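You operate a simulated robot arm through the tools that you are given. There is no shell and no other tool. Be economical: measure what you need, move in short steps, check, and stop when the job is done.

You run a simulated robot arm. Do the job below in one go: nothing can be reset, and whatever is moved stays where it is left.

TASK
Put the button box in the small drawer that bears its word.
Fine: the box on the mat; slide the lock knob free, shut the drawer again and slide the knob back to locked.

The check looks at the end state, three seconds after you hand in, the way a careful person would. Anything else that was tipped, shoved, dropped, spilled or broken makes it a failure.

THE ROBOT
A 6-joint arm with a two-finger parallel gripper, fixed in place. Base frame: the origin is at the foot of the arm, x ahead of it, y to its left, z up. Readings come in m, degrees, newtons and seconds.
With the tool pointing down near the work surface it reaches from about 0.26 to 0.68 m from the base axis. Its first joint turns from -66.0 to 66.0 degrees. Payload 2.9 kg.
Tool frame: the origin (TCP) lies between the finger pads and is the grasp point; the fingertips stand 0.03 m ahead of it; z points along the fingers, y is the line along which they close. Largest opening 0.11 m; finger width 0.02, thickness 0.01; the body of the gripper, 0.048 by 0.112 m, starts 0.055 m behind the TCP.
Orientation is that of the tool frame in the base frame, as [roll, pitch, yaw] about the fixed x, y, z axes, in that order (R = Rz(yaw) Ry(pitch) Rx(roll)). With the fingers straight down and closing along the base's y, the tool's x points along the base's -x, its y along +y and its z along -z.

THE INTERFACE
- The arm moves only by the tool play_rows. Its argument "commands" is a list of rows, each a list of 2 entries, a list of its own where there are three numbers: the shift along the tool's x, y, z in m, then the turn, a rotation vector about the tool's x, y, z in degrees. In form: [[[tx, ty, tz], [rx, ry, rz]], ...]. A call has 1 to 8 rows; each row shifts and turns the commanded pose from where the row before left it, along the tool's axes as they then stand. "grip" is the closure, from 0 (fully open) to 1 (shut), set as the call begins (left out, the last holds). Each row takes 0.2 s and may step no farther than 0.05 m and 8.6 degrees from the row before; otherwise, or with a gripper value out of range, the whole call is refused. Where a pose cannot be reached the arm comes as near as it can. A force on the tool above 50 N (or 10 N above the force at the start of the call, whichever is more), or a blocked arm, ends the call early, and 0.2 s more pass. Each finger travels about 0.108 m/s and halts on what it meets, pressing with about 24 N; the grip force reading is that of the motor and also rises with nothing between the fingers. The clock runs only during rows and for 0.2 s after the last one: add rows that do not move to give the fingers time. The reply holds the time, the measured pose of the TCP, the force on the tool along the base axes, the opening and the grip force, in the units named above and with some noise.
- Cameras (640 x 400 px; columns grow to the right, rows downward): "scene" is fixed at [0.0904, 0.4444, 1.3868]; the picture's right is [-0.62, -0.78, 0.00], its down [-0.43, 0.35, -0.83] and it looks along [0.65, -0.52, -0.56] (base axes); focal length 315 px, centre (320, 200). "wrist" rides on the gripper at [0.072, 0.017, -0.103] in the tool frame; the picture's right is [-0.23, 0.97, 0.00], its down [-0.76, -0.18, -0.62] and it looks along [-0.61, -0.14, 0.78] (tool axes); focal length 222 px, centre (320, 200). There is no depth. A picture from a camera that has moved, and an enlarged one, comes with that camera's place and axes in the base frame and with its lens.
- get_image(camera): a new picture of that camera. It takes no simulated time.
- inspect(camera, box): a new picture of the part [left, top, right, bottom] of that camera's present view, enlarged. It takes no simulated time.
- job_done(): hands the job in; it is judged then, once.

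Work in short steps. Places have to be worked out from the pictures, the camera data and where the tool is seen: move nearer, look again, correct. Check each grasp and each placing, and mend what went wrong. You have 120 turns and 64 pictures in all, those below and enlarged ones among them. Open the gripper and draw the arm clear of the work before you hand the job in, unless the task says otherwise; then end with one line.

The tools are called after "Emit:" by a JSON object that holds its "api" and its "payload". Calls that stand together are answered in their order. play_rows: Moves the arm, as the interface text tells. Its arguments: {"type":"object","properties":{"commands":{"type":"array"},"grip":{"type":"number"}},"required":["commands"]} The other tools are called the same way: get_image (camera) takes a picture; inspect (camera, box) takes an enlarged picture of a part of a camera's view; job_done () hands the job in.

At the start:

```text
time: 0.0
position: [0.491, 0.1236, 1.0698]
orientation: [-180.0, -0.1, -180.0]
force: [-0.1, -0.5, -0.5]
finger_gap: 0.1098
gripper_force: 0.0
```

scene: 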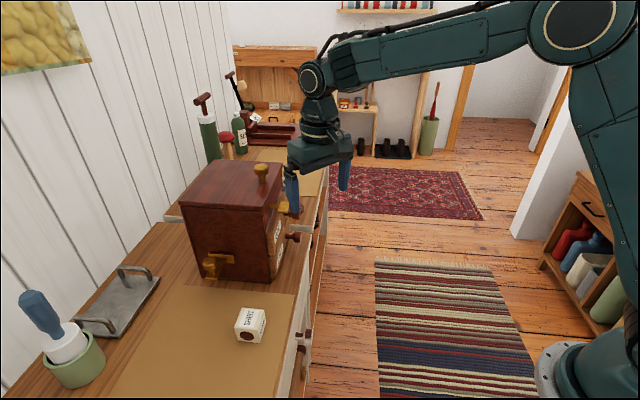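
wrist: 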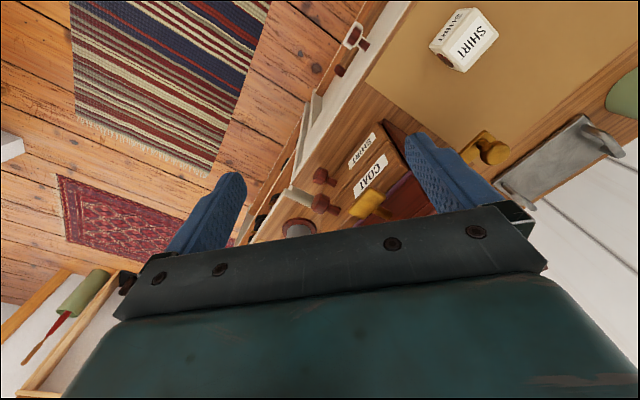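

The box on the mat reads SHIRT; the chest has drawers labelled COAT and something else, plus several brass knobs. I'll look closer.

Emit:
{"api": "inspect", "payload": {"camera": "scene", "box": [170, 140, 330, 300]}}

Emit:
{"api": "inspect", "payload": {"camera": "wrist", "box": [240, 90, 520, 250]}}

Emit:
{"api": "inspect", "payload": {"camera": "scene", "box": [170, 240, 330, 400]}}

```text
2.50 times, centred on (250, 220) of scene
camera zoom: at [0.0904, 0.4444, 1.3868], right [-0.62, -0.78, 0.0], down [-0.43, 0.35, -0.83], along [0.65, -0.52, -0.56], focal length 788 px, centre (495, 150)
```

zoom: 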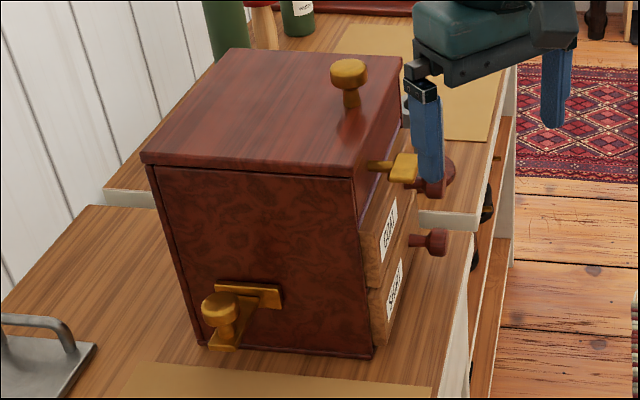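

```text
2.29 times, centred on (380, 170) of wrist
camera zoom: at [0.4178, 0.1402, 1.1737], right [0.23, 0.97, 0.0], down [0.76, -0.18, 0.62], along [0.61, -0.14, -0.78], focal length 508 px, centre (183, 269)
```

zoom: 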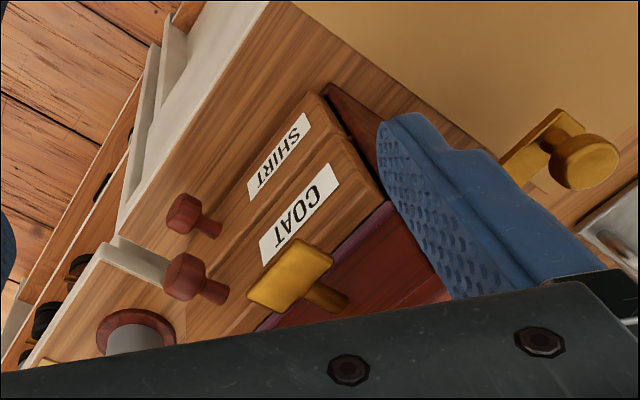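

```text
2.50 times, centred on (250, 320) of scene
camera zoom: at [0.0904, 0.4444, 1.3868], right [-0.62, -0.78, 0.0], down [-0.43, 0.35, -0.83], along [0.65, -0.52, -0.56], focal length 788 px, centre (495, -100)
```

zoom: 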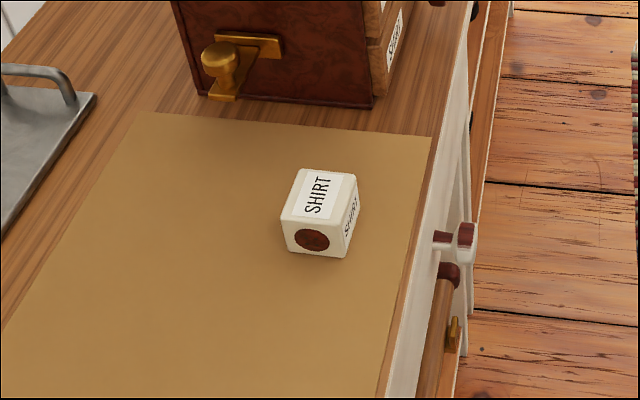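

Everything (counter, chest) sits turned about 45° to the base. I'll back the hand away and turn it 45° so the wrist camera faces the drawer fronts.

Emit:
{"api": "play_rows", "payload": {"commands": [[[0.03, -0.035, 0], [0, 0, 0]], [[0.03, -0.035, 0], [0, 0, 0]], [[0.03, -0.035, 0], [0, 0, -7.5]], [[0, -0.03, 0], [0, 0, -7.5]], [[0, 0, 0], [0, 0, -7.5]], [[0, 0, 0], [0, 0, -7.5]], [[0, 0, 0], [0, 0, -7.5]], [[0, 0, 0], [0, 0, -7.5]]], "grip": 0}}

Emit:
{"api": "get_image", "payload": {"camera": "wrist"}}

```text
time: 1.8
position: [0.4046, -0.0111, 1.0702]
orientation: [-180.0, 0.0, -134.9]
force: [-0.1, 0.5, -0.5]
finger_gap: 0.1102
gripper_force: 0.0
```

```text
58 pictures are left
camera wrist: at [0.3412, -0.0511, 1.1742], right [-0.53, 0.85, 0.0], down [0.66, 0.41, 0.62], along [0.53, 0.33, -0.78], focal length 222 px, centre (320, 200)
```

wrist: 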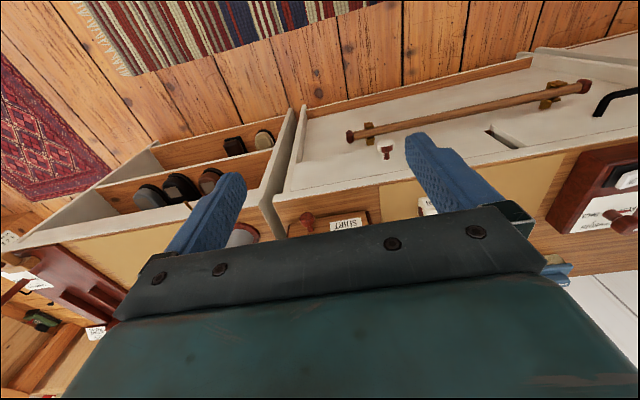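

The image is upside-down in this attitude; tilting the fingers 45° toward the chest should bring the drawer fronts into view.

Emit:
{"api": "play_rows", "payload": {"commands": [[[0, 0, 0.03], [0, 0, 0]], [[0, 0, 0.03], [0, -7.5, 0]], [[0, 0, 0], [0, -7.5, 0]], [[0, 0, 0], [0, -7.5, 0]], [[0, 0, 0], [0, -7.5, 0]], [[0, 0, 0], [0, -7.5, 0]], [[0, 0, 0], [0, -7.5, 0]]]}}

Emit:
{"api": "get_image", "payload": {"camera": "wrist"}}

```text
time: 3.4
position: [0.4049, -0.0108, 1.0088]
orientation: [180.0, 45.2, -135.0]
force: [-0.4, 0.4, -0.2]
finger_gap: 0.11
gripper_force: 0.0
```

```text
57 pictures are left
camera wrist: at [0.3043, -0.0873, 1.031], right [-0.57, 0.8, 0.16], down [0.19, -0.06, 0.98], along [0.8, 0.59, -0.12], focal length 222 px, centre (320, 200)
```

wrist: 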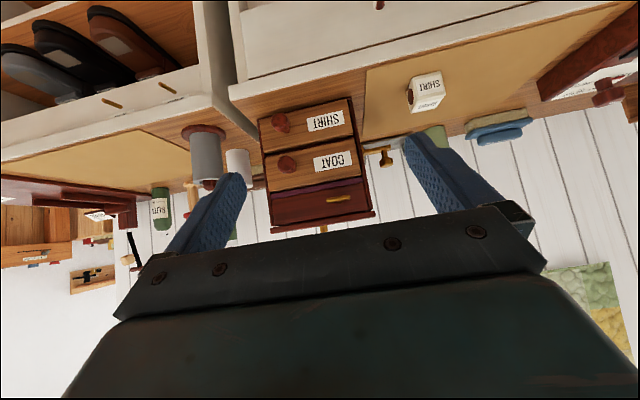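

Emit:
{"api": "inspect", "payload": {"camera": "wrist", "box": [235, 85, 435, 240]}}

```text
2.58 times, centred on (335, 162) of wrist
camera zoom: at [0.3043, -0.0873, 1.031], right [-0.57, 0.8, 0.16], down [0.19, -0.06, 0.98], along [0.8, 0.59, -0.12], focal length 573 px, centre (281, 297)
```

zoom: 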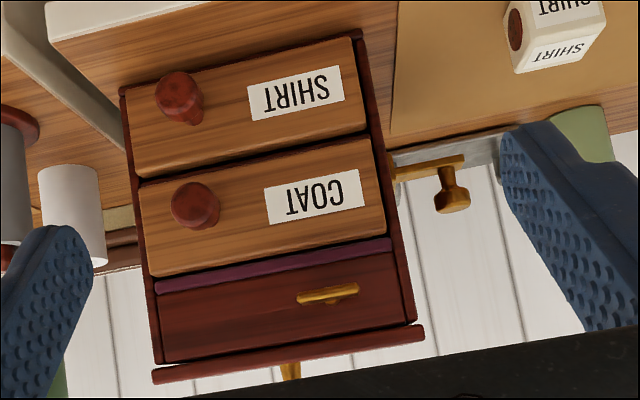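

The lower drawer is SHIRT. Now I look closely at the brass parts: side fixture, top knob and the front bar.

Emit:
{"api": "inspect", "payload": {"camera": "scene", "box": [190, 240, 254, 290]}}

Emit:
{"api": "inspect", "payload": {"camera": "scene", "box": [240, 150, 320, 285]}}

```text
8.00 times, centred on (222, 265) of scene
camera zoom: at [0.0904, 0.4444, 1.3868], right [-0.62, -0.78, 0.0], down [-0.43, 0.35, -0.83], along [0.65, -0.52, -0.56], focal length 2521 px, centre (1104, -320)
```

zoom: 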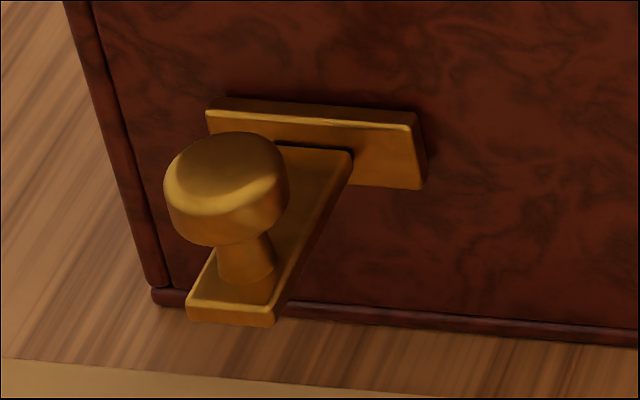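

```text
2.96 times, centred on (280, 218) of scene
camera zoom: at [0.0904, 0.4444, 1.3868], right [-0.62, -0.78, 0.0], down [-0.43, 0.35, -0.83], along [0.65, -0.52, -0.56], focal length 934 px, centre (438, 148)
```

zoom: 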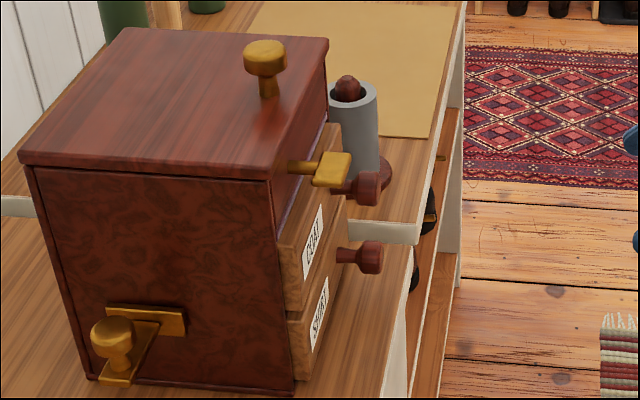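

The side fixture is a bolt: a tongue through a plate level with the SHIRT drawer, a knob on top, at about (0.61, 0.33, 0.90). I'll untilt, rise, and turn to look at it from the left side.

Emit:
{"api": "play_rows", "payload": {"commands": [[[-0.02, 0, -0.02], [0, 7.5, 0]], [[0, 0, -0.02], [0, 7.5, 0]], [[0, 0, -0.02], [0, 7.5, 0]], [[0, 0, -0.02], [0, 7.5, 0]], [[0, 0, -0.02], [0, 7.5, 0]], [[0, 0, -0.03], [0, 7.5, 0]], [[0, 0, 0], [0, 0, 8]], [[0, 0, 0], [0, 0, 8]]]}}

Emit:
{"api": "play_rows", "payload": {"commands": [[[0, 0, 0], [0, 0, 8]], [[0, 0, 0], [0, 0, 8]], [[0, 0, 0], [0, 0, 8]], [[0, 0, 0], [0, 0, 8]], [[0, 0, 0], [0, 0, 8]], [[0, 0, 0], [0, 0, 8]], [[0, 0, 0], [0, 0, 8]], [[0, 0, 0], [0, 0, 8]]]}}

```text
time: 5.2
position: [0.3777, -0.0387, 1.1391]
orientation: [179.9, 0.0, -151.1]
force: [0.5, -0.3, 0.2]
finger_gap: 0.1099
gripper_force: 0.0
```

```text
time: 7.0
position: [0.3775, -0.0382, 1.1394]
orientation: [180.0, 0.0, 144.8]
force: [-0.1, -0.2, -0.4]
finger_gap: 0.11
gripper_force: 0.1
```

Continue the turn to align with the chest's side, moving to a lookout left of the bolt.

Emit:
{"api": "play_rows", "payload": {"commands": [[[0, 0, 0], [0, 0, 5.6]], [[0, 0, 0], [0, 0, 5.6]], [[0.022, 0.037, 0], [0, 0, 0]], [[0.022, 0.037, 0], [0, 0, 0]], [[0.022, 0.037, 0], [0, 0, 0]], [[0.022, 0.037, 0], [0, 0, 0]], [[0.022, 0.037, 0], [0, 0, 0]], [[0.022, 0.037, 0], [0, 0, 0]]]}}

Emit:
{"api": "play_rows", "payload": {"commands": [[[0.02, 0.037, 0], [0, 0, 0]], [[0.02, 0.037, 0], [0, 0, 0]], [[0.02, 0.037, 0], [0, 0, 0]], [[0.02, 0.037, 0], [0, 0, 0]]]}}

Emit:
{"api": "get_image", "payload": {"camera": "wrist"}}

```text
time: 8.8
position: [0.4476, 0.2097, 1.1391]
orientation: [180.0, -0.1, 133.8]
force: [-1.1, 0.1, 0.3]
finger_gap: 0.1103
gripper_force: 0.0
```

```text
time: 9.8
position: [0.4946, 0.3691, 1.1417]
orientation: [179.9, -0.1, 133.8]
force: [0.3, 0.2, 2.2]
finger_gap: 0.1099
gripper_force: 0.1
```

```text
53 pictures are left
camera wrist: at [0.4556, 0.4335, 1.2452], right [0.86, 0.51, 0.0], down [0.4, -0.67, 0.62], along [0.32, -0.54, -0.78], focal length 222 px, centre (320, 200)
```

wrist: 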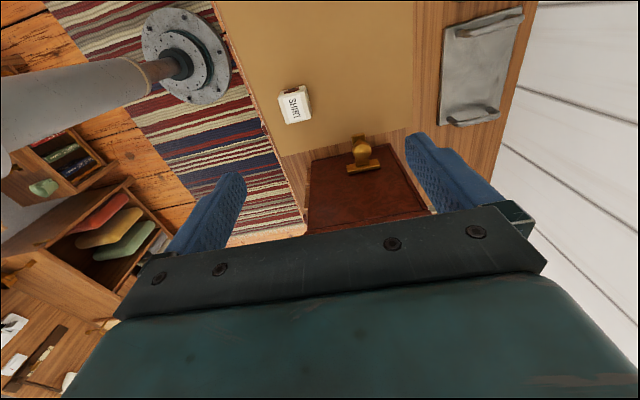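

The knob head is near (0.60, 0.33, 0.905) and the box near (0.477, 0.315). I lean the hand 20° away from the chest and move to a standoff above the knob.

Emit:
{"api": "play_rows", "payload": {"commands": [[[0, 0, 0], [0, -6.67, 0]], [[0, 0, 0], [0, -6.67, 0]], [[0, 0, 0], [0, -6.66, 0]], [[-0.0045, 0.0123, 0.0384], [0, 0, 0]], [[-0.0045, 0.0123, 0.0384], [0, 0, 0]], [[-0.0045, 0.0123, 0.0384], [0, 0, 0]], [[-0.0045, 0.0123, 0.0384], [0, 0, 0]]], "grip": 0.4}}

Emit:
{"api": "get_image", "payload": {"camera": "wrist"}}

Emit:
{"api": "get_image", "payload": {"camera": "scene"}}

```text
time: 11.4
position: [0.5492, 0.3232, 0.9834]
orientation: [-179.9, 20.0, 133.8]
force: [-0.4, -0.3, 0.4]
finger_gap: 0.0659
gripper_force: 0.1
out of reach, approached as far as the arm can: row 3, 4, 5, 6, 7
```

```text
52 pictures are left
camera wrist: at [0.4892, 0.4101, 1.0563], right [0.85, 0.52, 0.08], down [0.22, -0.49, 0.85], along [0.48, -0.7, -0.53], focal length 222 px, centre (320, 200)
```

wrist: 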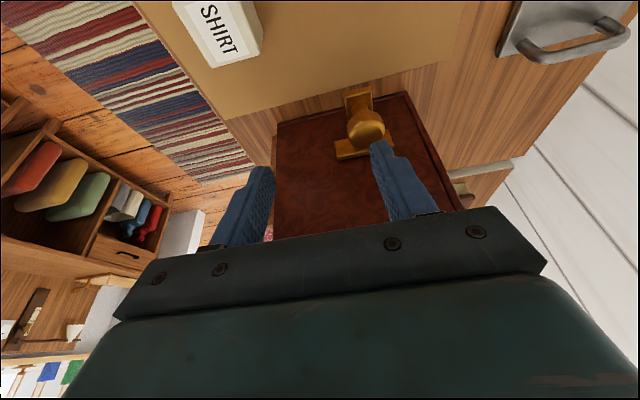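

```text
51 pictures are left
```

scene: 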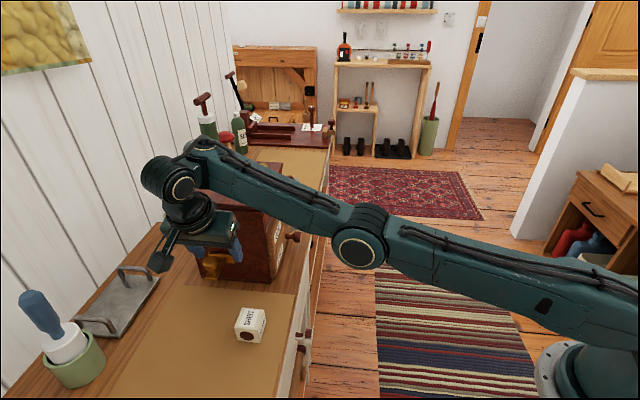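

Out of reach with that lean; leaning the hand back towards the drawer-front side (fingers pointing along the chest depth) will reach better. I retreat up and rotate back 90°.

Emit:
{"api": "play_rows", "payload": {"commands": [[[0.005, -0.02, -0.04], [0, 0, 0]], [[0, -0.02, -0.04], [0, 6.67, 0]], [[0, -0.02, -0.03], [0, 6.67, 0]], [[0, -0.02, -0.02], [0, 6.66, 0]], [[0, -0.02, -0.02], [0, 0, -7.5]], [[0, 0, 0], [0, 0, -7.5]], [[0, 0, 0], [0, 0, -7.5]], [[0, 0, 0], [0, 0, -7.5]]]}}

Emit:
{"api": "play_rows", "payload": {"commands": [[[0, 0, 0], [0, 0, -7.5]], [[0, 0, 0], [0, 0, -7.5]], [[0, 0, 0], [0, 0, -7.5]], [[0, 0, 0], [0, 0, -7.5]], [[0, 0, 0], [0, 0, -7.5]], [[0, 0, 0], [0, 0, -7.5]], [[0, 0, 0], [0, 0, -7.5]], [[0, 0, 0], [0, 0, -7.5]]], "grip": 0}}

```text
time: 13.2
position: [0.4549, 0.2907, 1.1306]
orientation: [-179.9, 0.0, 163.9]
force: [-0.8, 0.1, -0.1]
finger_gap: 0.0659
gripper_force: 0.1
out of reach, approached as far as the arm can: row 1
```

```text
time: 15.0
position: [0.4546, 0.2901, 1.1303]
orientation: [-180.0, -0.1, -136.0]
force: [0.1, 0.4, -0.4]
finger_gap: 0.1104
gripper_force: 0.0
```

Now tilt 45° and come to a standoff in front of the knob, then look.

Emit:
{"api": "play_rows", "payload": {"commands": [[[0, 0, 0], [0, -7.5, 0]], [[0, 0, 0], [0, -7.5, 0]], [[0, 0, 0], [0, -7.5, 0]], [[0, 0, 0], [0, -7.5, 0]], [[0, 0, 0], [0, -7.5, 0]], [[0, 0, 0], [0, -7.5, 0]], [[0.035, -0.028, 0], [0, 0, 0]], [[0.035, -0.028, 0], [0, 0, 0]]]}}

Emit:
{"api": "get_image", "payload": {"camera": "wrist"}}

```text
time: 16.8
position: [0.5881, 0.2853, 1.191]
orientation: [179.4, 32.4, -136.2]
force: [-0.6, -0.4, 0.5]
finger_gap: 0.1101
gripper_force: 0.1
out of reach, approached as far as the arm can: row 1, 2, 3, 4, 5, 6, 7, 8
```

```text
50 pictures are left
camera wrist: at [0.4926, 0.2154, 1.2397], right [-0.54, 0.83, 0.13], down [0.35, 0.08, 0.93], along [0.76, 0.55, -0.34], focal length 222 px, centre (320, 200)
```

wrist: 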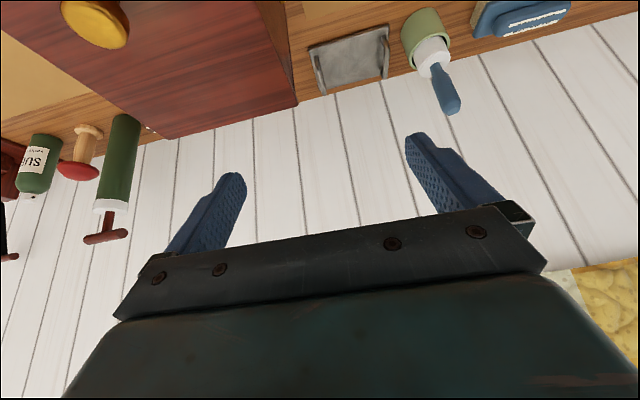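

The solver got stuck; I check the arm's attitude in the scene view.

Emit:
{"api": "get_image", "payload": {"camera": "scene"}}

```text
49 pictures are left
```

scene: 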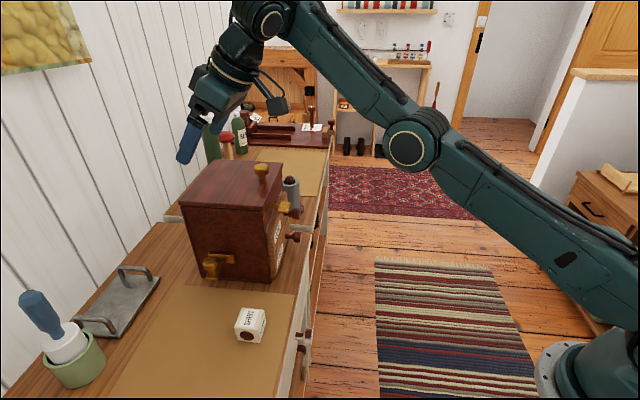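

The arm flipped to an elbow-down posture at full stretch. I'll stretch slightly outward (in free air) and return, to get the elbow back up.

Emit:
{"api": "play_rows", "payload": {"commands": [[[-0.046, -0.016, 0.004], [0, 0, 0]], [[-0.046, -0.016, 0.004], [0, 0, 0]], [[0.03, 0.01, -0.003], [0, 0, 0]], [[0.03, 0.01, -0.003], [0, 0, 0]], [[0.03, 0.01, -0.003], [0, 0, 0]], [[0.03, 0.01, -0.003], [0, 0, 0]], [[0.03, 0.01, -0.003], [0, 0, 0]]]}}

```text
time: 18.4
position: [0.5901, 0.284, 1.1943]
orientation: [179.5, 32.5, -136.2]
force: [-0.3, -0.4, -0.2]
finger_gap: 0.11
gripper_force: 0.1
out of reach, approached as far as the arm can: row 1, 2, 4, 5, 6, 7
```

Still stuck just short of full stretch. I'll try a few differently sized outward nudges, each followed by a return.

Emit:
{"api": "play_rows", "payload": {"commands": [[[-0.02, -0.007, 0.002], [0, 0, 0]], [[0.028, 0.0095, -0.003], [0, 0, 0]], [[-0.03, -0.01, 0.003], [0, 0, 0]], [[0.028, 0.0095, -0.003], [0, 0, 0]], [[-0.038, -0.013, 0.003], [0, 0, 0]], [[0.028, 0.0095, -0.003], [0, 0, 0]], [[-0.046, -0.016, 0.004], [0, 0, 0]], [[0.028, 0.0095, -0.003], [0, 0, 0]]]}}

```text
time: 20.2
position: [0.5955, 0.2766, 1.1928]
orientation: [179.6, 32.8, -136.2]
force: [-0.2, -0.9, -0.4]
finger_gap: 0.11
gripper_force: 0.2
out of reach, approached as far as the arm can: row 2, 5, 7
```

Mixed; now test retracting in small steps and view the posture.

Emit:
{"api": "play_rows", "payload": {"commands": [[[0.015, 0, -0.005], [0, 0, 0]], [[0.015, 0, -0.005], [0, 0, 0]], [[0.015, 0, -0.005], [0, 0, 0]], [[0.015, 0, -0.005], [0, 0, 0]]]}}

Emit:
{"api": "get_image", "payload": {"camera": "scene"}}

```text
time: 21.2
position: [0.6017, 0.2612, 1.1888]
orientation: [179.5, 32.9, -136.1]
force: [-0.4, 0.4, 0.4]
finger_gap: 0.1101
gripper_force: 0.0
out of reach, approached as far as the arm can: row 1, 2, 3, 4
```

```text
48 pictures are left
```

scene: 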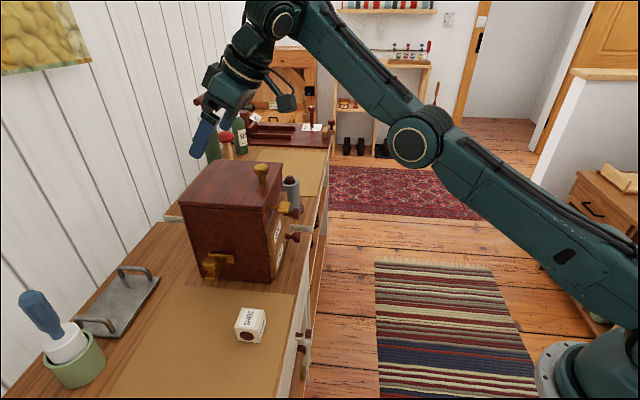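

Elbow is still below the line. I stretch farther outward (plenty of room to the wall) and retract again.

Emit:
{"api": "play_rows", "payload": {"commands": [[[-0.046, -0.016, 0.004], [0, 0, 0]], [[-0.046, -0.016, 0.004], [0, 0, 0]], [[-0.046, -0.016, 0.004], [0, 0, 0]], [[-0.046, -0.016, 0.004], [0, 0, 0]], [[0.046, 0.016, -0.004], [0, 0, 0]], [[0.046, 0.016, -0.004], [0, 0, 0]], [[0.046, 0.016, -0.004], [0, 0, 0]]]}}

```text
time: 22.8
position: [0.6042, 0.2545, 1.1843]
orientation: [179.5, 32.8, -136.2]
force: [0.7, 0.6, -0.2]
finger_gap: 0.11
gripper_force: 0.0
out of reach, approached as far as the arm can: row 1, 2, 3, 4, 5, 6, 7
```

I swing the hand back to vertical about the wrist (which was reachable before).

Emit:
{"api": "play_rows", "payload": {"commands": [[[0.027, 0, 0], [0, 8.2, 0]], [[0.027, 0, 0], [0, 8.2, 0]], [[0.027, 0, 0], [0, 8.2, 0]], [[0.027, 0, 0], [0, 8.2, 0]], [[-0.03, 0, 0], [0, 0, 0]], [[-0.03, 0, 0], [0, 0, 0]]]}}

Emit:
{"api": "get_image", "payload": {"camera": "scene"}}

```text
time: 24.2
position: [0.5684, 0.2268, 1.1482]
orientation: [179.6, 0.0, -135.9]
force: [-0.3, -0.3, -0.5]
finger_gap: 0.11
gripper_force: 0.0
out of reach, approached as far as the arm can: row 6
```

```text
47 pictures are left
```

scene: 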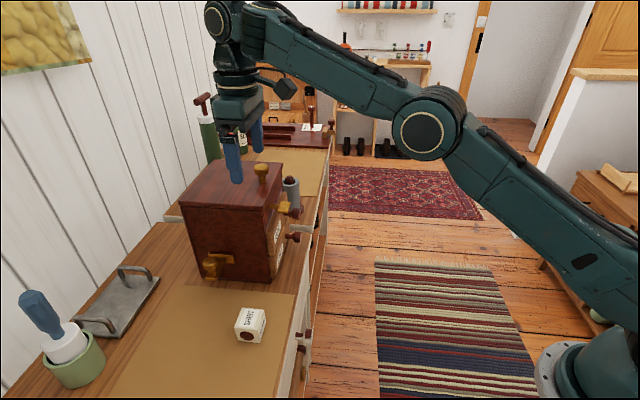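

The elbow now looks above the line. Test by retracting at vertical.

Emit:
{"api": "play_rows", "payload": {"commands": [[[0.03, 0, 0], [0, 0, 0]], [[0.03, 0, 0], [0, 0, 0]], [[0.03, 0, 0], [0, 0, 0]], [[0.03, 0, 0], [0, 0, 0]], [[0.03, 0, 0], [0, 0, 0]]]}}

Emit:
{"api": "get_image", "payload": {"camera": "scene"}}

```text
time: 25.4
position: [0.4792, 0.1278, 1.1701]
orientation: [179.5, -0.1, -136.0]
force: [-0.1, 0.4, -0.3]
finger_gap: 0.1101
gripper_force: 0.1
out of reach, approached as far as the arm can: row 4, 5
```

```text
46 pictures are left
```

scene: 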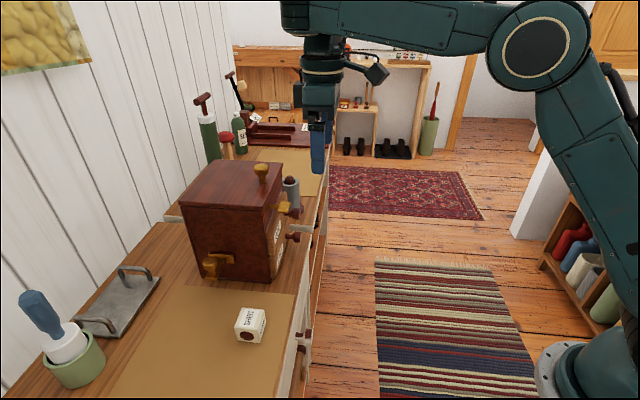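

Elbow is up now; the limits seem tied to being too high with a flexed wrist. I lower to z≈1.05 and go to the left of the chest.

Emit:
{"api": "play_rows", "payload": {"commands": [[[0, 0, 0.04], [0, 0, 0]], [[0, 0, 0.04], [0, 0, 0]], [[0, 0, 0.04], [0, 0, 0]], [[0, 0.04, 0], [0, 0, 0]], [[0, 0.045, 0], [0, 0, 0]], [[-0.01, 0.045, 0], [0, 0, 0]], [[-0.02, 0, 0], [0, -7.5, 0]], [[-0.02, 0, 0], [0, -7.5, 0]]]}}

```text
time: 27.2
position: [0.5358, 0.2964, 1.1509]
orientation: [179.6, 15.0, -136.2]
force: [-0.2, -0.7, 0.4]
finger_gap: 0.1099
gripper_force: 0.1
out of reach, approached as far as the arm can: row 1, 2, 3, 4, 5, 6, 7, 8
```

Something in the wrist is at its limit here; I try yawing back toward the starting yaw and untilting.

Emit:
{"api": "play_rows", "payload": {"commands": [[[0, 0, 0], [0, 7.5, 0]], [[0, 0, 0], [0, 7.5, 0]], [[0, 0, 0], [0, 0, 8]], [[0, 0, 0], [0, 0, 8]], [[0, 0, 0], [0, 0, 8]], [[0, 0, 0], [0, 0, 8]], [[0, 0, 0], [0, 0, 8]]]}}

Emit:
{"api": "get_image", "payload": {"camera": "scene"}}

```text
time: 28.8
position: [0.5351, 0.2999, 1.1515]
orientation: [176.5, 1.7, -176.1]
force: [-0.3, 0.5, 1.1]
finger_gap: 0.1099
gripper_force: 0.1
out of reach, approached as far as the arm can: row 2
```

```text
45 pictures are left
```

scene: 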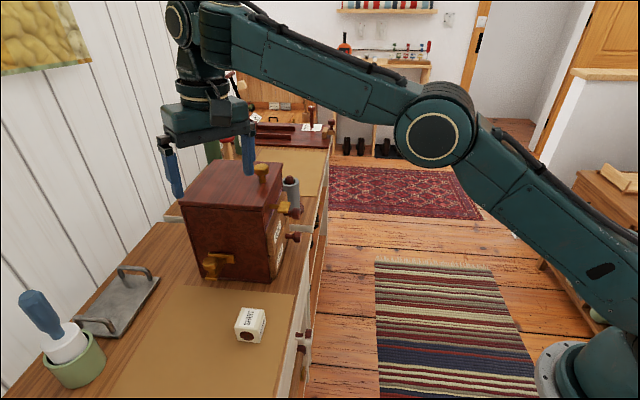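

Yaw freed up. Test lowering here in small steps.

Emit:
{"api": "play_rows", "payload": {"commands": [[[0.02, 0, 0.02], [0, 0, 0]], [[0.02, 0, 0.02], [0, 0, 0]], [[0.02, 0, 0.02], [0, 0, 0]]]}}

```text
time: 29.6
position: [0.4935, 0.309, 1.0995]
orientation: [176.7, 1.5, -175.9]
force: [-1.1, 0.9, 0.0]
finger_gap: 0.1099
gripper_force: 0.0
out of reach, approached as far as the arm can: row 3
```

I'll head back toward the start pose to see when the posture becomes normal again.

Emit:
{"api": "play_rows", "payload": {"commands": [[[0.01, -0.03, 0], [0, 0, 0]], [[0.01, -0.03, 0], [0, 0, 0]], [[0.01, -0.03, 0], [0, 0, 0]], [[0.01, -0.03, 0], [0, 0, 0]], [[0.01, -0.03, 0], [0, 0, 0]], [[0.01, -0.03, 0], [0, 0, 0]]]}}

Emit:
{"api": "get_image", "payload": {"camera": "scene"}}

```text
time: 31.0
position: [0.52, 0.1556, 1.147]
orientation: [176.6, 1.6, -175.8]
force: [-0.2, -0.1, 0.3]
finger_gap: 0.1099
gripper_force: 0.1
out of reach, approached as far as the arm can: row 1, 2, 3, 4, 5, 6
```

```text
44 pictures are left
```

scene: 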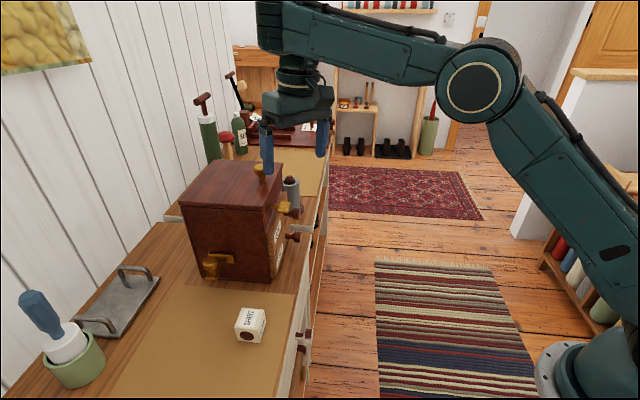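

The wrist seems to be in a flipped configuration. I inspect its structure.

Emit:
{"api": "inspect", "payload": {"camera": "scene", "box": [230, 0, 420, 190]}}

```text
2.11 times, centred on (325, 95) of scene
camera zoom: at [0.0904, 0.4444, 1.3868], right [-0.62, -0.78, 0.0], down [-0.43, 0.35, -0.83], along [0.65, -0.52, -0.56], focal length 663 px, centre (310, 421)
```

zoom: 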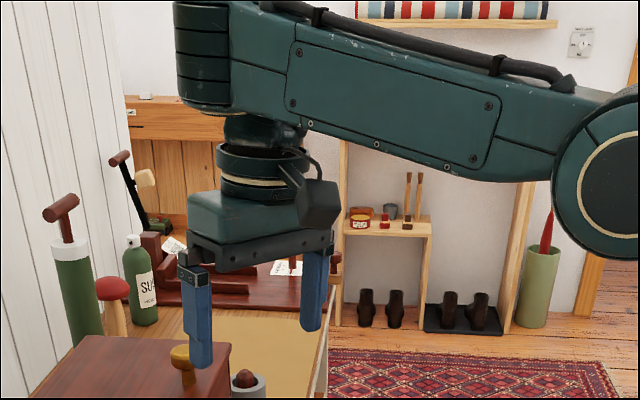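

I probe which motions are possible from here: small tilts each way and up.

Emit:
{"api": "play_rows", "payload": {"commands": [[[0, 0, 0], [0, 8, 0]], [[0, 0, 0], [0, -8, 0]], [[0, 0, 0], [8, 0, 0]], [[0, 0, 0], [-8, 0, 0]], [[0, 0, -0.03], [0, 0, 0]], [[0, 0, 0.03], [0, 0, 0]], [[-0.03, 0, 0], [0, 0, 0]], [[0.03, 0, 0], [0, 0, 0]]]}}

```text
time: 32.8
position: [0.5177, 0.1545, 1.1491]
orientation: [176.6, 1.5, -175.9]
force: [0.6, 0.8, 0.1]
finger_gap: 0.1097
gripper_force: 0.1
```

All reachable here, so the block is on bending the wrist further outward: a flipped wrist. I'll try to unflip by swinging the tool sideways (to the free right side) through the wrist's sideways axis. First 68° of sideways tilt about the wrist.

Emit:
{"api": "play_rows", "payload": {"commands": [[[0, -0.029, 0], [8.5, 0, 0]], [[0, -0.029, 0], [8.5, 0, 0]], [[0, -0.029, 0], [8.5, 0, 0]], [[0, -0.029, 0], [8.5, 0, 0]], [[0, -0.029, 0], [8.5, 0, 0]], [[0, -0.029, 0], [8.5, 0, 0]], [[0, -0.029, 0], [8.5, 0, 0]], [[0, -0.029, 0], [8.5, 0, 0]]]}}

Emit:
{"api": "get_image", "payload": {"camera": "scene"}}

```text
time: 34.6
position: [0.4719, -0.112, 1.152]
orientation: [-115.7, 2.0, -175.2]
force: [-0.1, -0.5, -0.7]
finger_gap: 0.1101
gripper_force: 0.1
out of reach, approached as far as the arm can: row 2, 3, 4, 5, 6, 7, 8
```

```text
42 pictures are left
```

scene: 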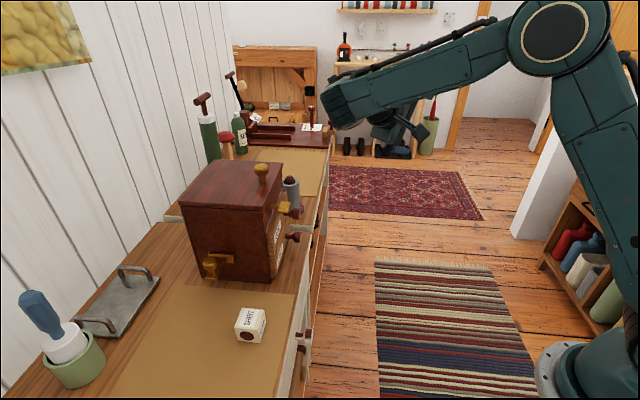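

The forearm now slopes down. I try simply rotating back to vertical about the TCP from here.

Emit:
{"api": "play_rows", "payload": {"commands": [[[0, 0, 0], [-8, 0, 0]], [[0, 0, 0], [-8, 0, 0]], [[0, 0, 0], [-8, 0, 0]], [[0, 0, 0], [-8, 0, 0]], [[0, 0, 0], [-8, 0, 0]], [[0, 0, 0], [-8, 0, 0]], [[0, 0, 0], [-8, 0, 0]], [[0, 0, 0], [-8, 0, 0]]]}}

Emit:
{"api": "get_image", "payload": {"camera": "scene"}}

```text
time: 36.4
position: [0.4726, -0.1122, 1.1509]
orientation: [-179.5, 1.8, -175.9]
force: [0.6, -0.2, 0.1]
finger_gap: 0.11
gripper_force: 0.0
```

```text
41 pictures are left
```

scene: 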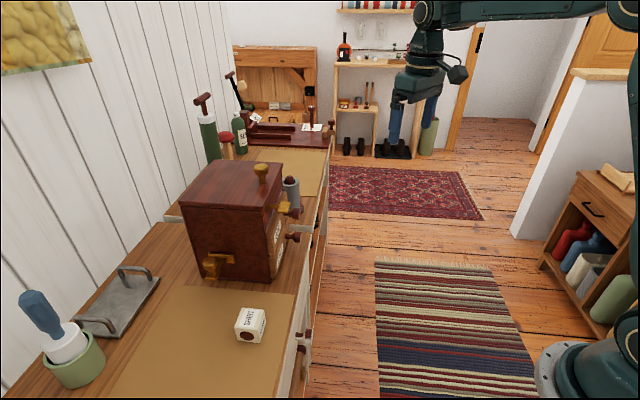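

Reached cleanly. Test lowering and retracting.

Emit:
{"api": "play_rows", "payload": {"commands": [[[0, 0, 0.03], [0, 0, 0]], [[0, 0, 0.03], [0, 0, 0]], [[0.03, 0, 0.03], [0, 0, 0]], [[0.03, 0, 0], [0, 0, 0]], [[0, 0, 0], [0, -7.5, 0]], [[0, 0, 0], [0, -7.5, 0]]]}}

Emit:
{"api": "get_image", "payload": {"camera": "scene"}}

```text
time: 37.8
position: [0.416, -0.1171, 1.0595]
orientation: [-179.4, 16.8, -175.8]
force: [0.4, 0.7, 0.9]
finger_gap: 0.1101
gripper_force: 0.1
```

```text
40 pictures are left
```

scene: 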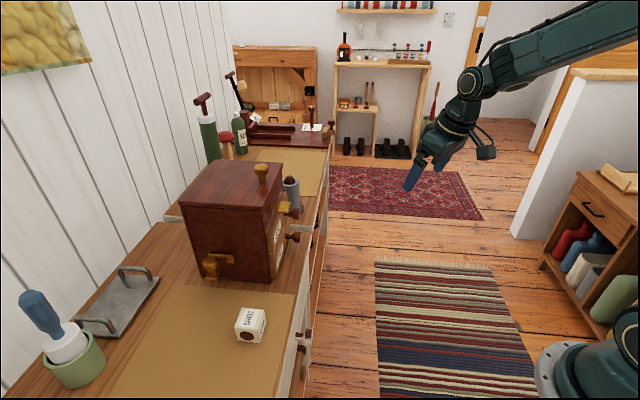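

The wrist is normal again. Now straighten up, turn to yaw −136° and travel left in front of the chest, staying well inside reach.

Emit:
{"api": "play_rows", "payload": {"commands": [[[0, 0, 0], [0, 8.4, 0]], [[0, 0, 0], [-0.6, 8.4, 0]], [[0, 0, 0], [0, 0, -8]], [[0, 0, 0], [0, 0, -8]], [[0, 0, 0], [0, 0, -8]], [[0, 0, 0], [0, 0, -8]], [[0, 0, 0], [0, 0, -8]]]}}

Emit:
{"api": "play_rows", "payload": {"commands": [[[-0.032, 0.027, 0], [0, 0, 0]], [[-0.032, 0.027, 0], [0, 0, 0]], [[-0.032, 0.027, 0], [0, 0, 0]], [[-0.032, 0.027, 0], [0, 0, 0]], [[-0.032, 0.027, 0], [0, 0, 0]], [[-0.032, 0.027, 0], [0, 0, 0]], [[-0.032, 0.027, 0], [0, 0, 0]], [[-0.032, 0.027, 0], [0, 0, 0]]]}}

```text
time: 39.4
position: [0.4159, -0.1169, 1.0595]
orientation: [179.9, -0.1, -135.7]
force: [0.1, 0.2, 0.1]
finger_gap: 0.1099
gripper_force: 0.0
```

```text
time: 41.2
position: [0.4476, 0.2165, 1.0602]
orientation: [179.9, 0.0, -135.9]
force: [-1.3, 0.2, -1.4]
finger_gap: 0.1101
gripper_force: 0.0
```

Now tilt 45° forward here and look.

Emit:
{"api": "play_rows", "payload": {"commands": [[[0, 0, 0], [0, -7.5, 0]], [[0, 0, 0], [0, -7.5, 0]], [[0, 0, 0], [0, -7.5, 0]], [[0, 0, 0], [0, -7.5, 0]], [[0, 0, 0], [0, -7.5, 0]], [[0, 0, 0], [0, -7.5, 0]]]}}

Emit:
{"api": "get_image", "payload": {"camera": "wrist"}}

```text
time: 42.6
position: [0.4471, 0.2161, 1.061]
orientation: [179.9, 45.1, -135.9]
force: [0.2, -0.4, -0.4]
finger_gap: 0.1102
gripper_force: 0.1
```

```text
39 pictures are left
camera wrist: at [0.3455, 0.1418, 1.0822], right [-0.56, 0.81, 0.16], down [0.19, -0.06, 0.98], along [0.8, 0.58, -0.12], focal length 222 px, centre (320, 200)
```

wrist: 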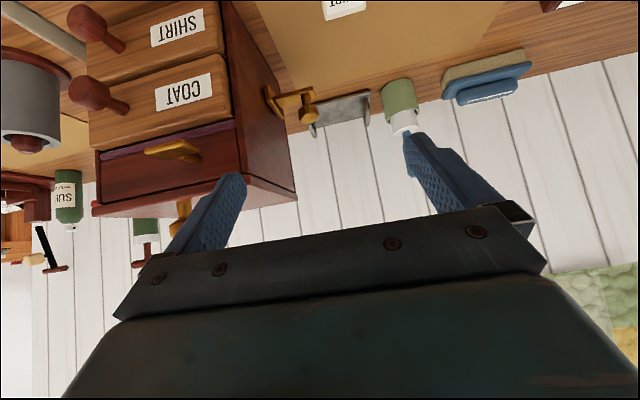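

Good posture and view. Zoom on the bolt to refine its place.

Emit:
{"api": "inspect", "payload": {"camera": "wrist", "box": [215, 50, 375, 150]}}

```text
4.00 times, centred on (295, 100) of wrist
camera zoom: at [0.3455, 0.1418, 1.0822], right [-0.56, 0.81, 0.16], down [0.19, -0.06, 0.98], along [0.8, 0.58, -0.12], focal length 888 px, centre (420, 600)
```

zoom: 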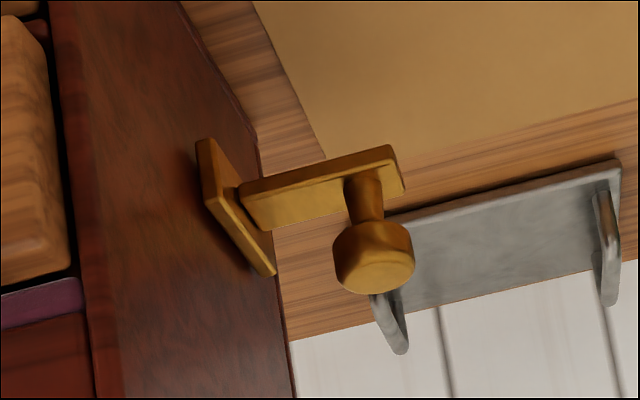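

Triangulating: knob head centre ≈ chest coords a=.106, n=.061, z≈.911; the gap between knob and plate is about 3 cm. I approach along the tool axis, stopping 8 cm short to check.

Emit:
{"api": "play_rows", "payload": {"commands": [[[-0.012, 0.004, 0.035], [0, 0, 0]], [[-0.011, 0.004, 0.035], [0, 0, 0]], [[0, 0, 0.039], [0, 0, 0]], [[0, 0, 0.038], [0, 0, 0]]]}}

Emit:
{"api": "get_image", "payload": {"camera": "wrist"}}

Emit:
{"api": "inspect", "payload": {"camera": "scene", "box": [150, 150, 310, 300]}}

```text
time: 43.6
position: [0.5287, 0.3069, 0.9744]
orientation: [179.8, 45.0, -135.8]
force: [-0.5, 0.4, 0.2]
finger_gap: 0.11
gripper_force: 0.1
```

```text
37 pictures are left
camera wrist: at [0.427, 0.2321, 0.9973], right [-0.56, 0.81, 0.16], down [0.19, -0.06, 0.98], along [0.8, 0.58, -0.12], focal length 222 px, centre (320, 200)
```

wrist: 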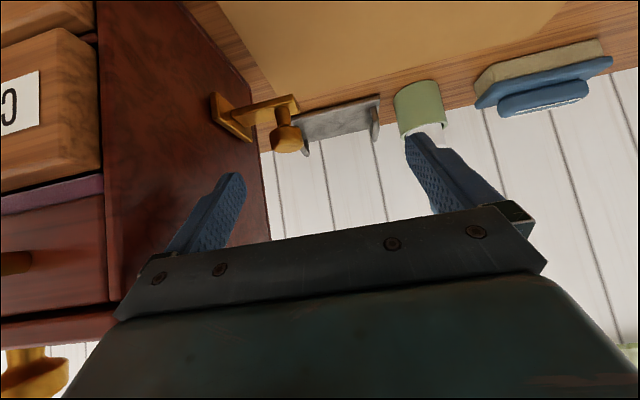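

```text
2.67 times, centred on (230, 225) of scene
camera zoom: at [0.0904, 0.4444, 1.3868], right [-0.62, -0.78, 0.0], down [-0.43, 0.35, -0.83], along [0.65, -0.52, -0.56], focal length 840 px, centre (560, 133)
```

zoom: 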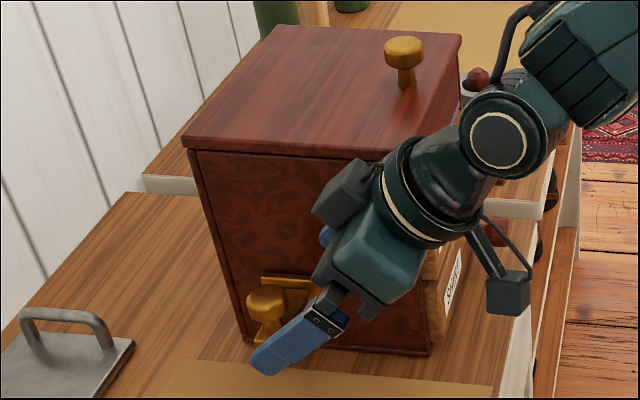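

Estimates agree (knob a≈.106, n≈.060; plate n≈.016). The hand is already lined up, so I advance the last 7.9 cm along the tool axis, inner finger into the gap.

Emit:
{"api": "play_rows", "payload": {"commands": [[[0, 0, 0.027], [0, 0, 0]], [[0, 0, 0.027], [0, 0, 0]], [[0, 0, 0.025], [0, 0, 0]]]}}

Emit:
{"api": "get_image", "payload": {"camera": "wrist"}}

Emit:
{"api": "inspect", "payload": {"camera": "scene", "box": [150, 190, 310, 300]}}

```text
time: 44.4
position: [0.5696, 0.3453, 0.9169]
orientation: [179.8, 45.1, -136.0]
force: [-0.4, 0.0, 0.5]
finger_gap: 0.11
gripper_force: 0.0
```

```text
35 pictures are left
camera wrist: at [0.4679, 0.2711, 0.9392], right [-0.56, 0.81, 0.16], down [0.2, -0.06, 0.98], along [0.8, 0.58, -0.12], focal length 222 px, centre (320, 200)
```

wrist: 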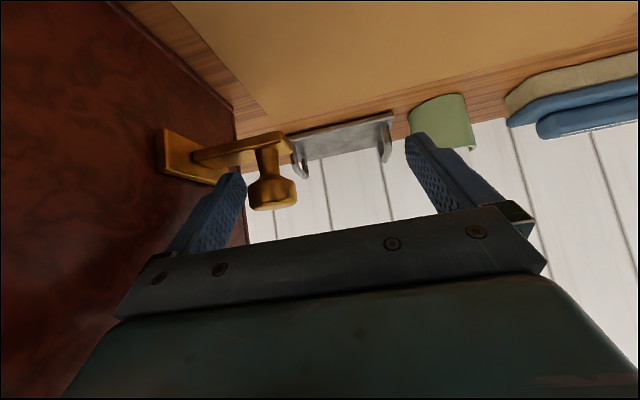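

```text
3.64 times, centred on (230, 245) of scene
camera zoom: at [0.0904, 0.4444, 1.3868], right [-0.62, -0.78, 0.0], down [-0.43, 0.35, -0.83], along [0.65, -0.52, -0.56], focal length 1146 px, centre (647, 36)
```

zoom: 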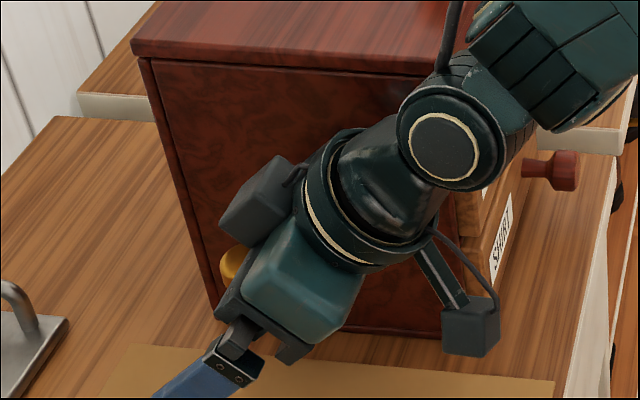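

The inner finger is in the gap beside the knob. Pull outward (+n) gently by 2 cm and read the force.

Emit:
{"api": "play_rows", "payload": {"commands": [[[0, 0.007, 0], [0, 0, 0]], [[0, 0.007, 0], [0, 0, 0]], [[0, 0.006, 0], [0, 0, 0]]]}}

Emit:
{"api": "get_image", "payload": {"camera": "wrist"}}

```text
time: 45.2
position: [0.5622, 0.3506, 0.9174]
orientation: [-179.2, 45.0, -136.5]
force: [25.5, -25.4, -4.4]
finger_gap: 0.1099
gripper_force: 0.1
```

```text
33 pictures are left
camera wrist: at [0.4578, 0.2785, 0.939], right [-0.55, 0.82, 0.15], down [0.19, -0.06, 0.98], along [0.81, 0.57, -0.12], focal length 222 px, centre (320, 200)
```

wrist: 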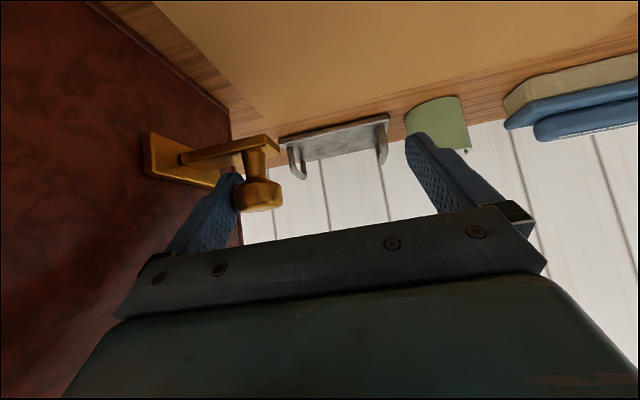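

36 N against the knob and no motion outward, so it may slide another way (or be stiff). I'll back out and take the knob in a proper grip (hand yawed 20° so its body clears the chest) to feel which way it moves.

Emit:
{"api": "play_rows", "payload": {"commands": [[[0, -0.017, 0], [0, 0, 0]], [[0, 0, -0.04], [0, 0, 0]], [[0, 0, -0.04], [0, 0, 0]], [[0, 0, 0], [4.72, 0, 4.71]], [[0, 0, 0], [4.72, 0, 4.71]], [[0, 0, 0], [4.72, 0, 4.71]]], "grip": 0.58}}

```text
time: 45.7
position: [0.5701, 0.3218, 0.9258]
orientation: [-178.4, 44.4, -136.9]
force: [14.9, -15.7, 2.2]
finger_gap: 0.0572
gripper_force: 10.7
stopped in row 2: the force on the tool passed its limit (the readings are from after the stop); the commanded pose is now the measured one
```

The fingers began closing while still at the knob; let me look before moving on.

Emit:
{"api": "get_image", "payload": {"camera": "wrist"}}

```text
32 pictures are left
camera wrist: at [0.4638, 0.2513, 0.9486], right [-0.53, 0.83, 0.14], down [0.19, -0.05, 0.98], along [0.83, 0.55, -0.13], focal length 222 px, centre (320, 200)
```

wrist: 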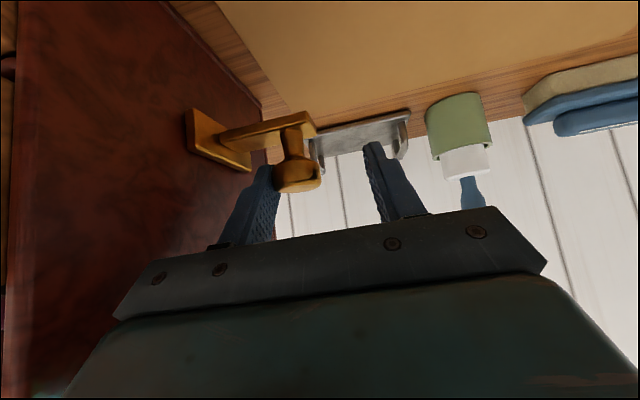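

I reopen to release the pressure, shift slightly in, and back straight out.

Emit:
{"api": "play_rows", "payload": {"commands": [[[0, 0, 0], [0, 0, 0]], [[0, 0, -0.02], [0, 0, 0]], [[0, 0, -0.03], [0, 0, 0]]], "grip": 0.3}}

```text
time: 46.5
position: [0.5383, 0.3046, 0.9615]
orientation: [-179.2, 44.2, -136.7]
force: [-0.2, -0.2, 1.0]
finger_gap: 0.0769
gripper_force: 0.1
```

Clear now. Rise slightly, yaw −20°, set opening to 4.6 cm.

Emit:
{"api": "play_rows", "payload": {"commands": [[[0, 0, -0.015], [0, 0, 0]], [[0, 0, 0], [4.5, 0, 4.55]], [[0, 0, 0], [4.5, 0, 4.55]], [[0, 0, 0], [4.5, 0, 4.55]]], "grip": 0.56}}

Emit:
{"api": "get_image", "payload": {"camera": "wrist"}}

```text
time: 47.5
position: [0.5316, 0.2965, 0.971]
orientation: [-178.9, 44.3, -156.0]
force: [0.0, 0.4, 0.2]
finger_gap: 0.0484
gripper_force: 0.1
```

```text
31 pictures are left
camera wrist: at [0.4092, 0.2627, 0.9942], right [-0.24, 0.96, 0.15], down [0.16, -0.11, 0.98], along [0.96, 0.26, -0.13], focal length 222 px, centre (320, 200)
```

wrist: 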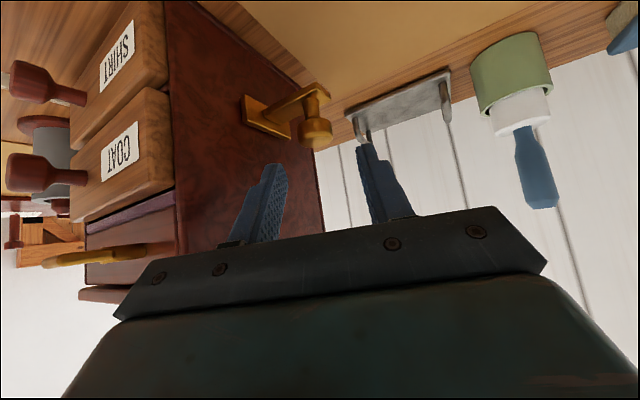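

My ray now puts the knob ~1.5 cm nearer the front than before – maybe the knob slides along the plate and was dragged. Zoom to check.

Emit:
{"api": "inspect", "payload": {"camera": "wrist", "box": [225, 60, 353, 160]}}

Emit:
{"api": "inspect", "payload": {"camera": "scene", "box": [190, 230, 270, 290]}}

```text
4.00 times, centred on (289, 110) of wrist
camera zoom: at [0.4092, 0.2627, 0.9942], right [-0.24, 0.96, 0.15], down [0.16, -0.11, 0.98], along [0.96, 0.26, -0.13], focal length 888 px, centre (444, 560)
```

zoom: 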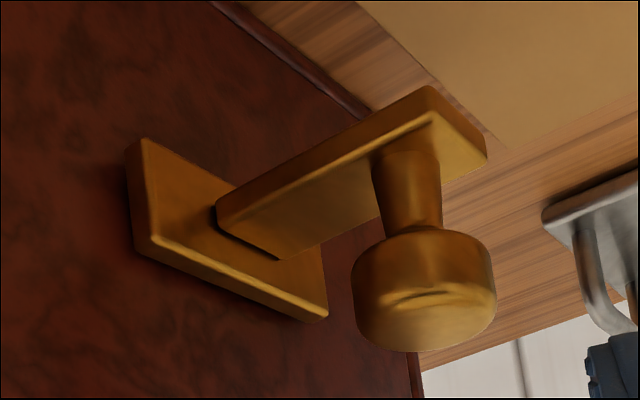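

```text
6.67 times, centred on (230, 260) of scene
camera zoom: at [0.0904, 0.4444, 1.3868], right [-0.62, -0.78, 0.0], down [-0.43, 0.35, -0.83], along [0.65, -0.52, -0.56], focal length 2101 px, centre (920, -200)
```

zoom: 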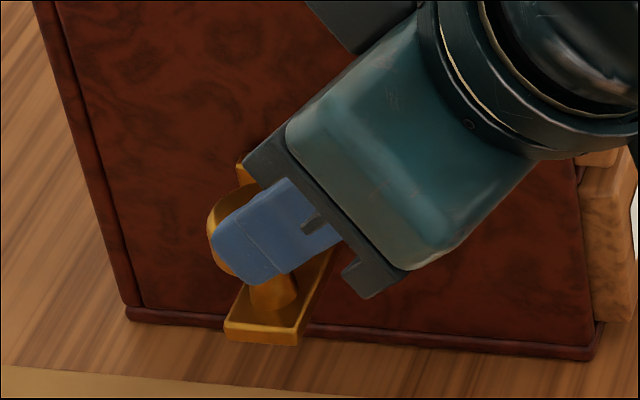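

The whole plate-tongue-knob unit has slid ~2 cm toward the front relative to the chest (which hasn't moved): it slides along the side. Now I move in to grip the knob properly and slide it to its stop.

Emit:
{"api": "play_rows", "payload": {"commands": [[[0, -0.0037, 0.024], [0, 0, 0]], [[0, 0, 0.025], [0, 0, 0]], [[0, 0, 0.024], [0, 0, 0]]]}}

Emit:
{"api": "get_image", "payload": {"camera": "wrist"}}

```text
time: 48.3
position: [0.58, 0.3116, 0.9185]
orientation: [-178.8, 44.4, -155.8]
force: [-0.6, 0.0, 0.4]
finger_gap: 0.0484
gripper_force: 0.1
```

```text
28 pictures are left
camera wrist: at [0.4575, 0.2784, 0.9424], right [-0.24, 0.96, 0.15], down [0.16, -0.11, 0.98], along [0.96, 0.26, -0.13], focal length 222 px, centre (320, 200)
```

wrist: 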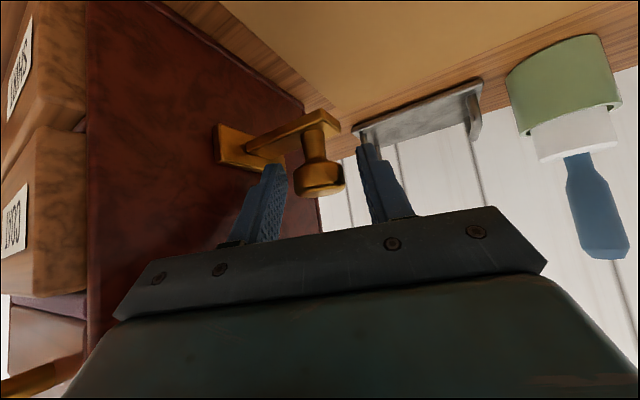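

The knob is centred between the fingers; close on it.

Emit:
{"api": "play_rows", "payload": {"commands": [[[0, 0, 0], [0, 0, 0]], [[0, 0, 0], [0, 0, 0]]], "grip": 1.0}}

```text
time: 48.9
position: [0.5788, 0.3117, 0.9196]
orientation: [-178.9, 44.3, -155.9]
force: [0.7, 0.6, -2.3]
finger_gap: 0.0283
gripper_force: 45.5
```

Gripped (2.8 cm). Pull along the chest depth toward the front in small steps.

Emit:
{"api": "play_rows", "payload": {"commands": [[[0.0054, -0.0028, -0.0052], [0, 0, 0]], [[0.0054, -0.0028, -0.0052], [0, 0, 0]], [[0.0054, -0.0028, -0.0052], [0, 0, 0]]]}}

```text
time: 49.7
position: [0.5632, 0.2947, 0.9193]
orientation: [-178.8, 44.5, -155.8]
force: [5.2, -4.6, 3.5]
finger_gap: 0.0288
gripper_force: 45.3
```

It slides freely. Continue until the stop.

Emit:
{"api": "play_rows", "payload": {"commands": [[[0.0054, -0.0028, -0.0052], [0, 0, 0]], [[0.0054, -0.0028, -0.0052], [0, 0, 0]], [[0.0054, -0.0028, -0.0052], [0, 0, 0]]]}}

Emit:
{"api": "inspect", "payload": {"camera": "scene", "box": [170, 190, 330, 300]}}

```text
time: 50.5
position: [0.5463, 0.2848, 0.9237]
orientation: [-179.4, 45.1, -155.7]
force: [23.0, 29.5, -1.6]
finger_gap: 0.0288
gripper_force: 45.2
```

```text
3.64 times, centred on (250, 245) of scene
camera zoom: at [0.091, 0.4452, 1.3865], right [-0.62, -0.78, 0.0], down [-0.43, 0.35, -0.83], along [0.65, -0.52, -0.56], focal length 1146 px, centre (574, 36)
```

zoom: 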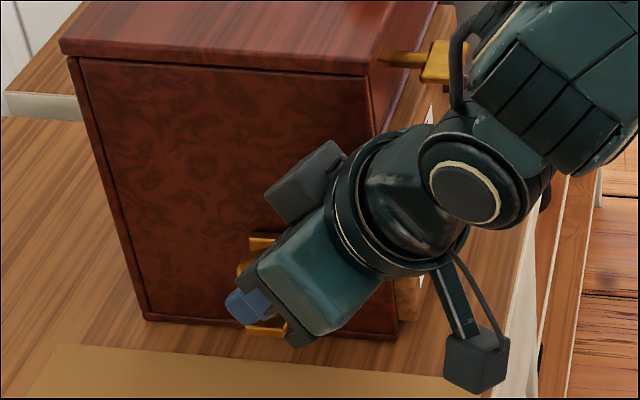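

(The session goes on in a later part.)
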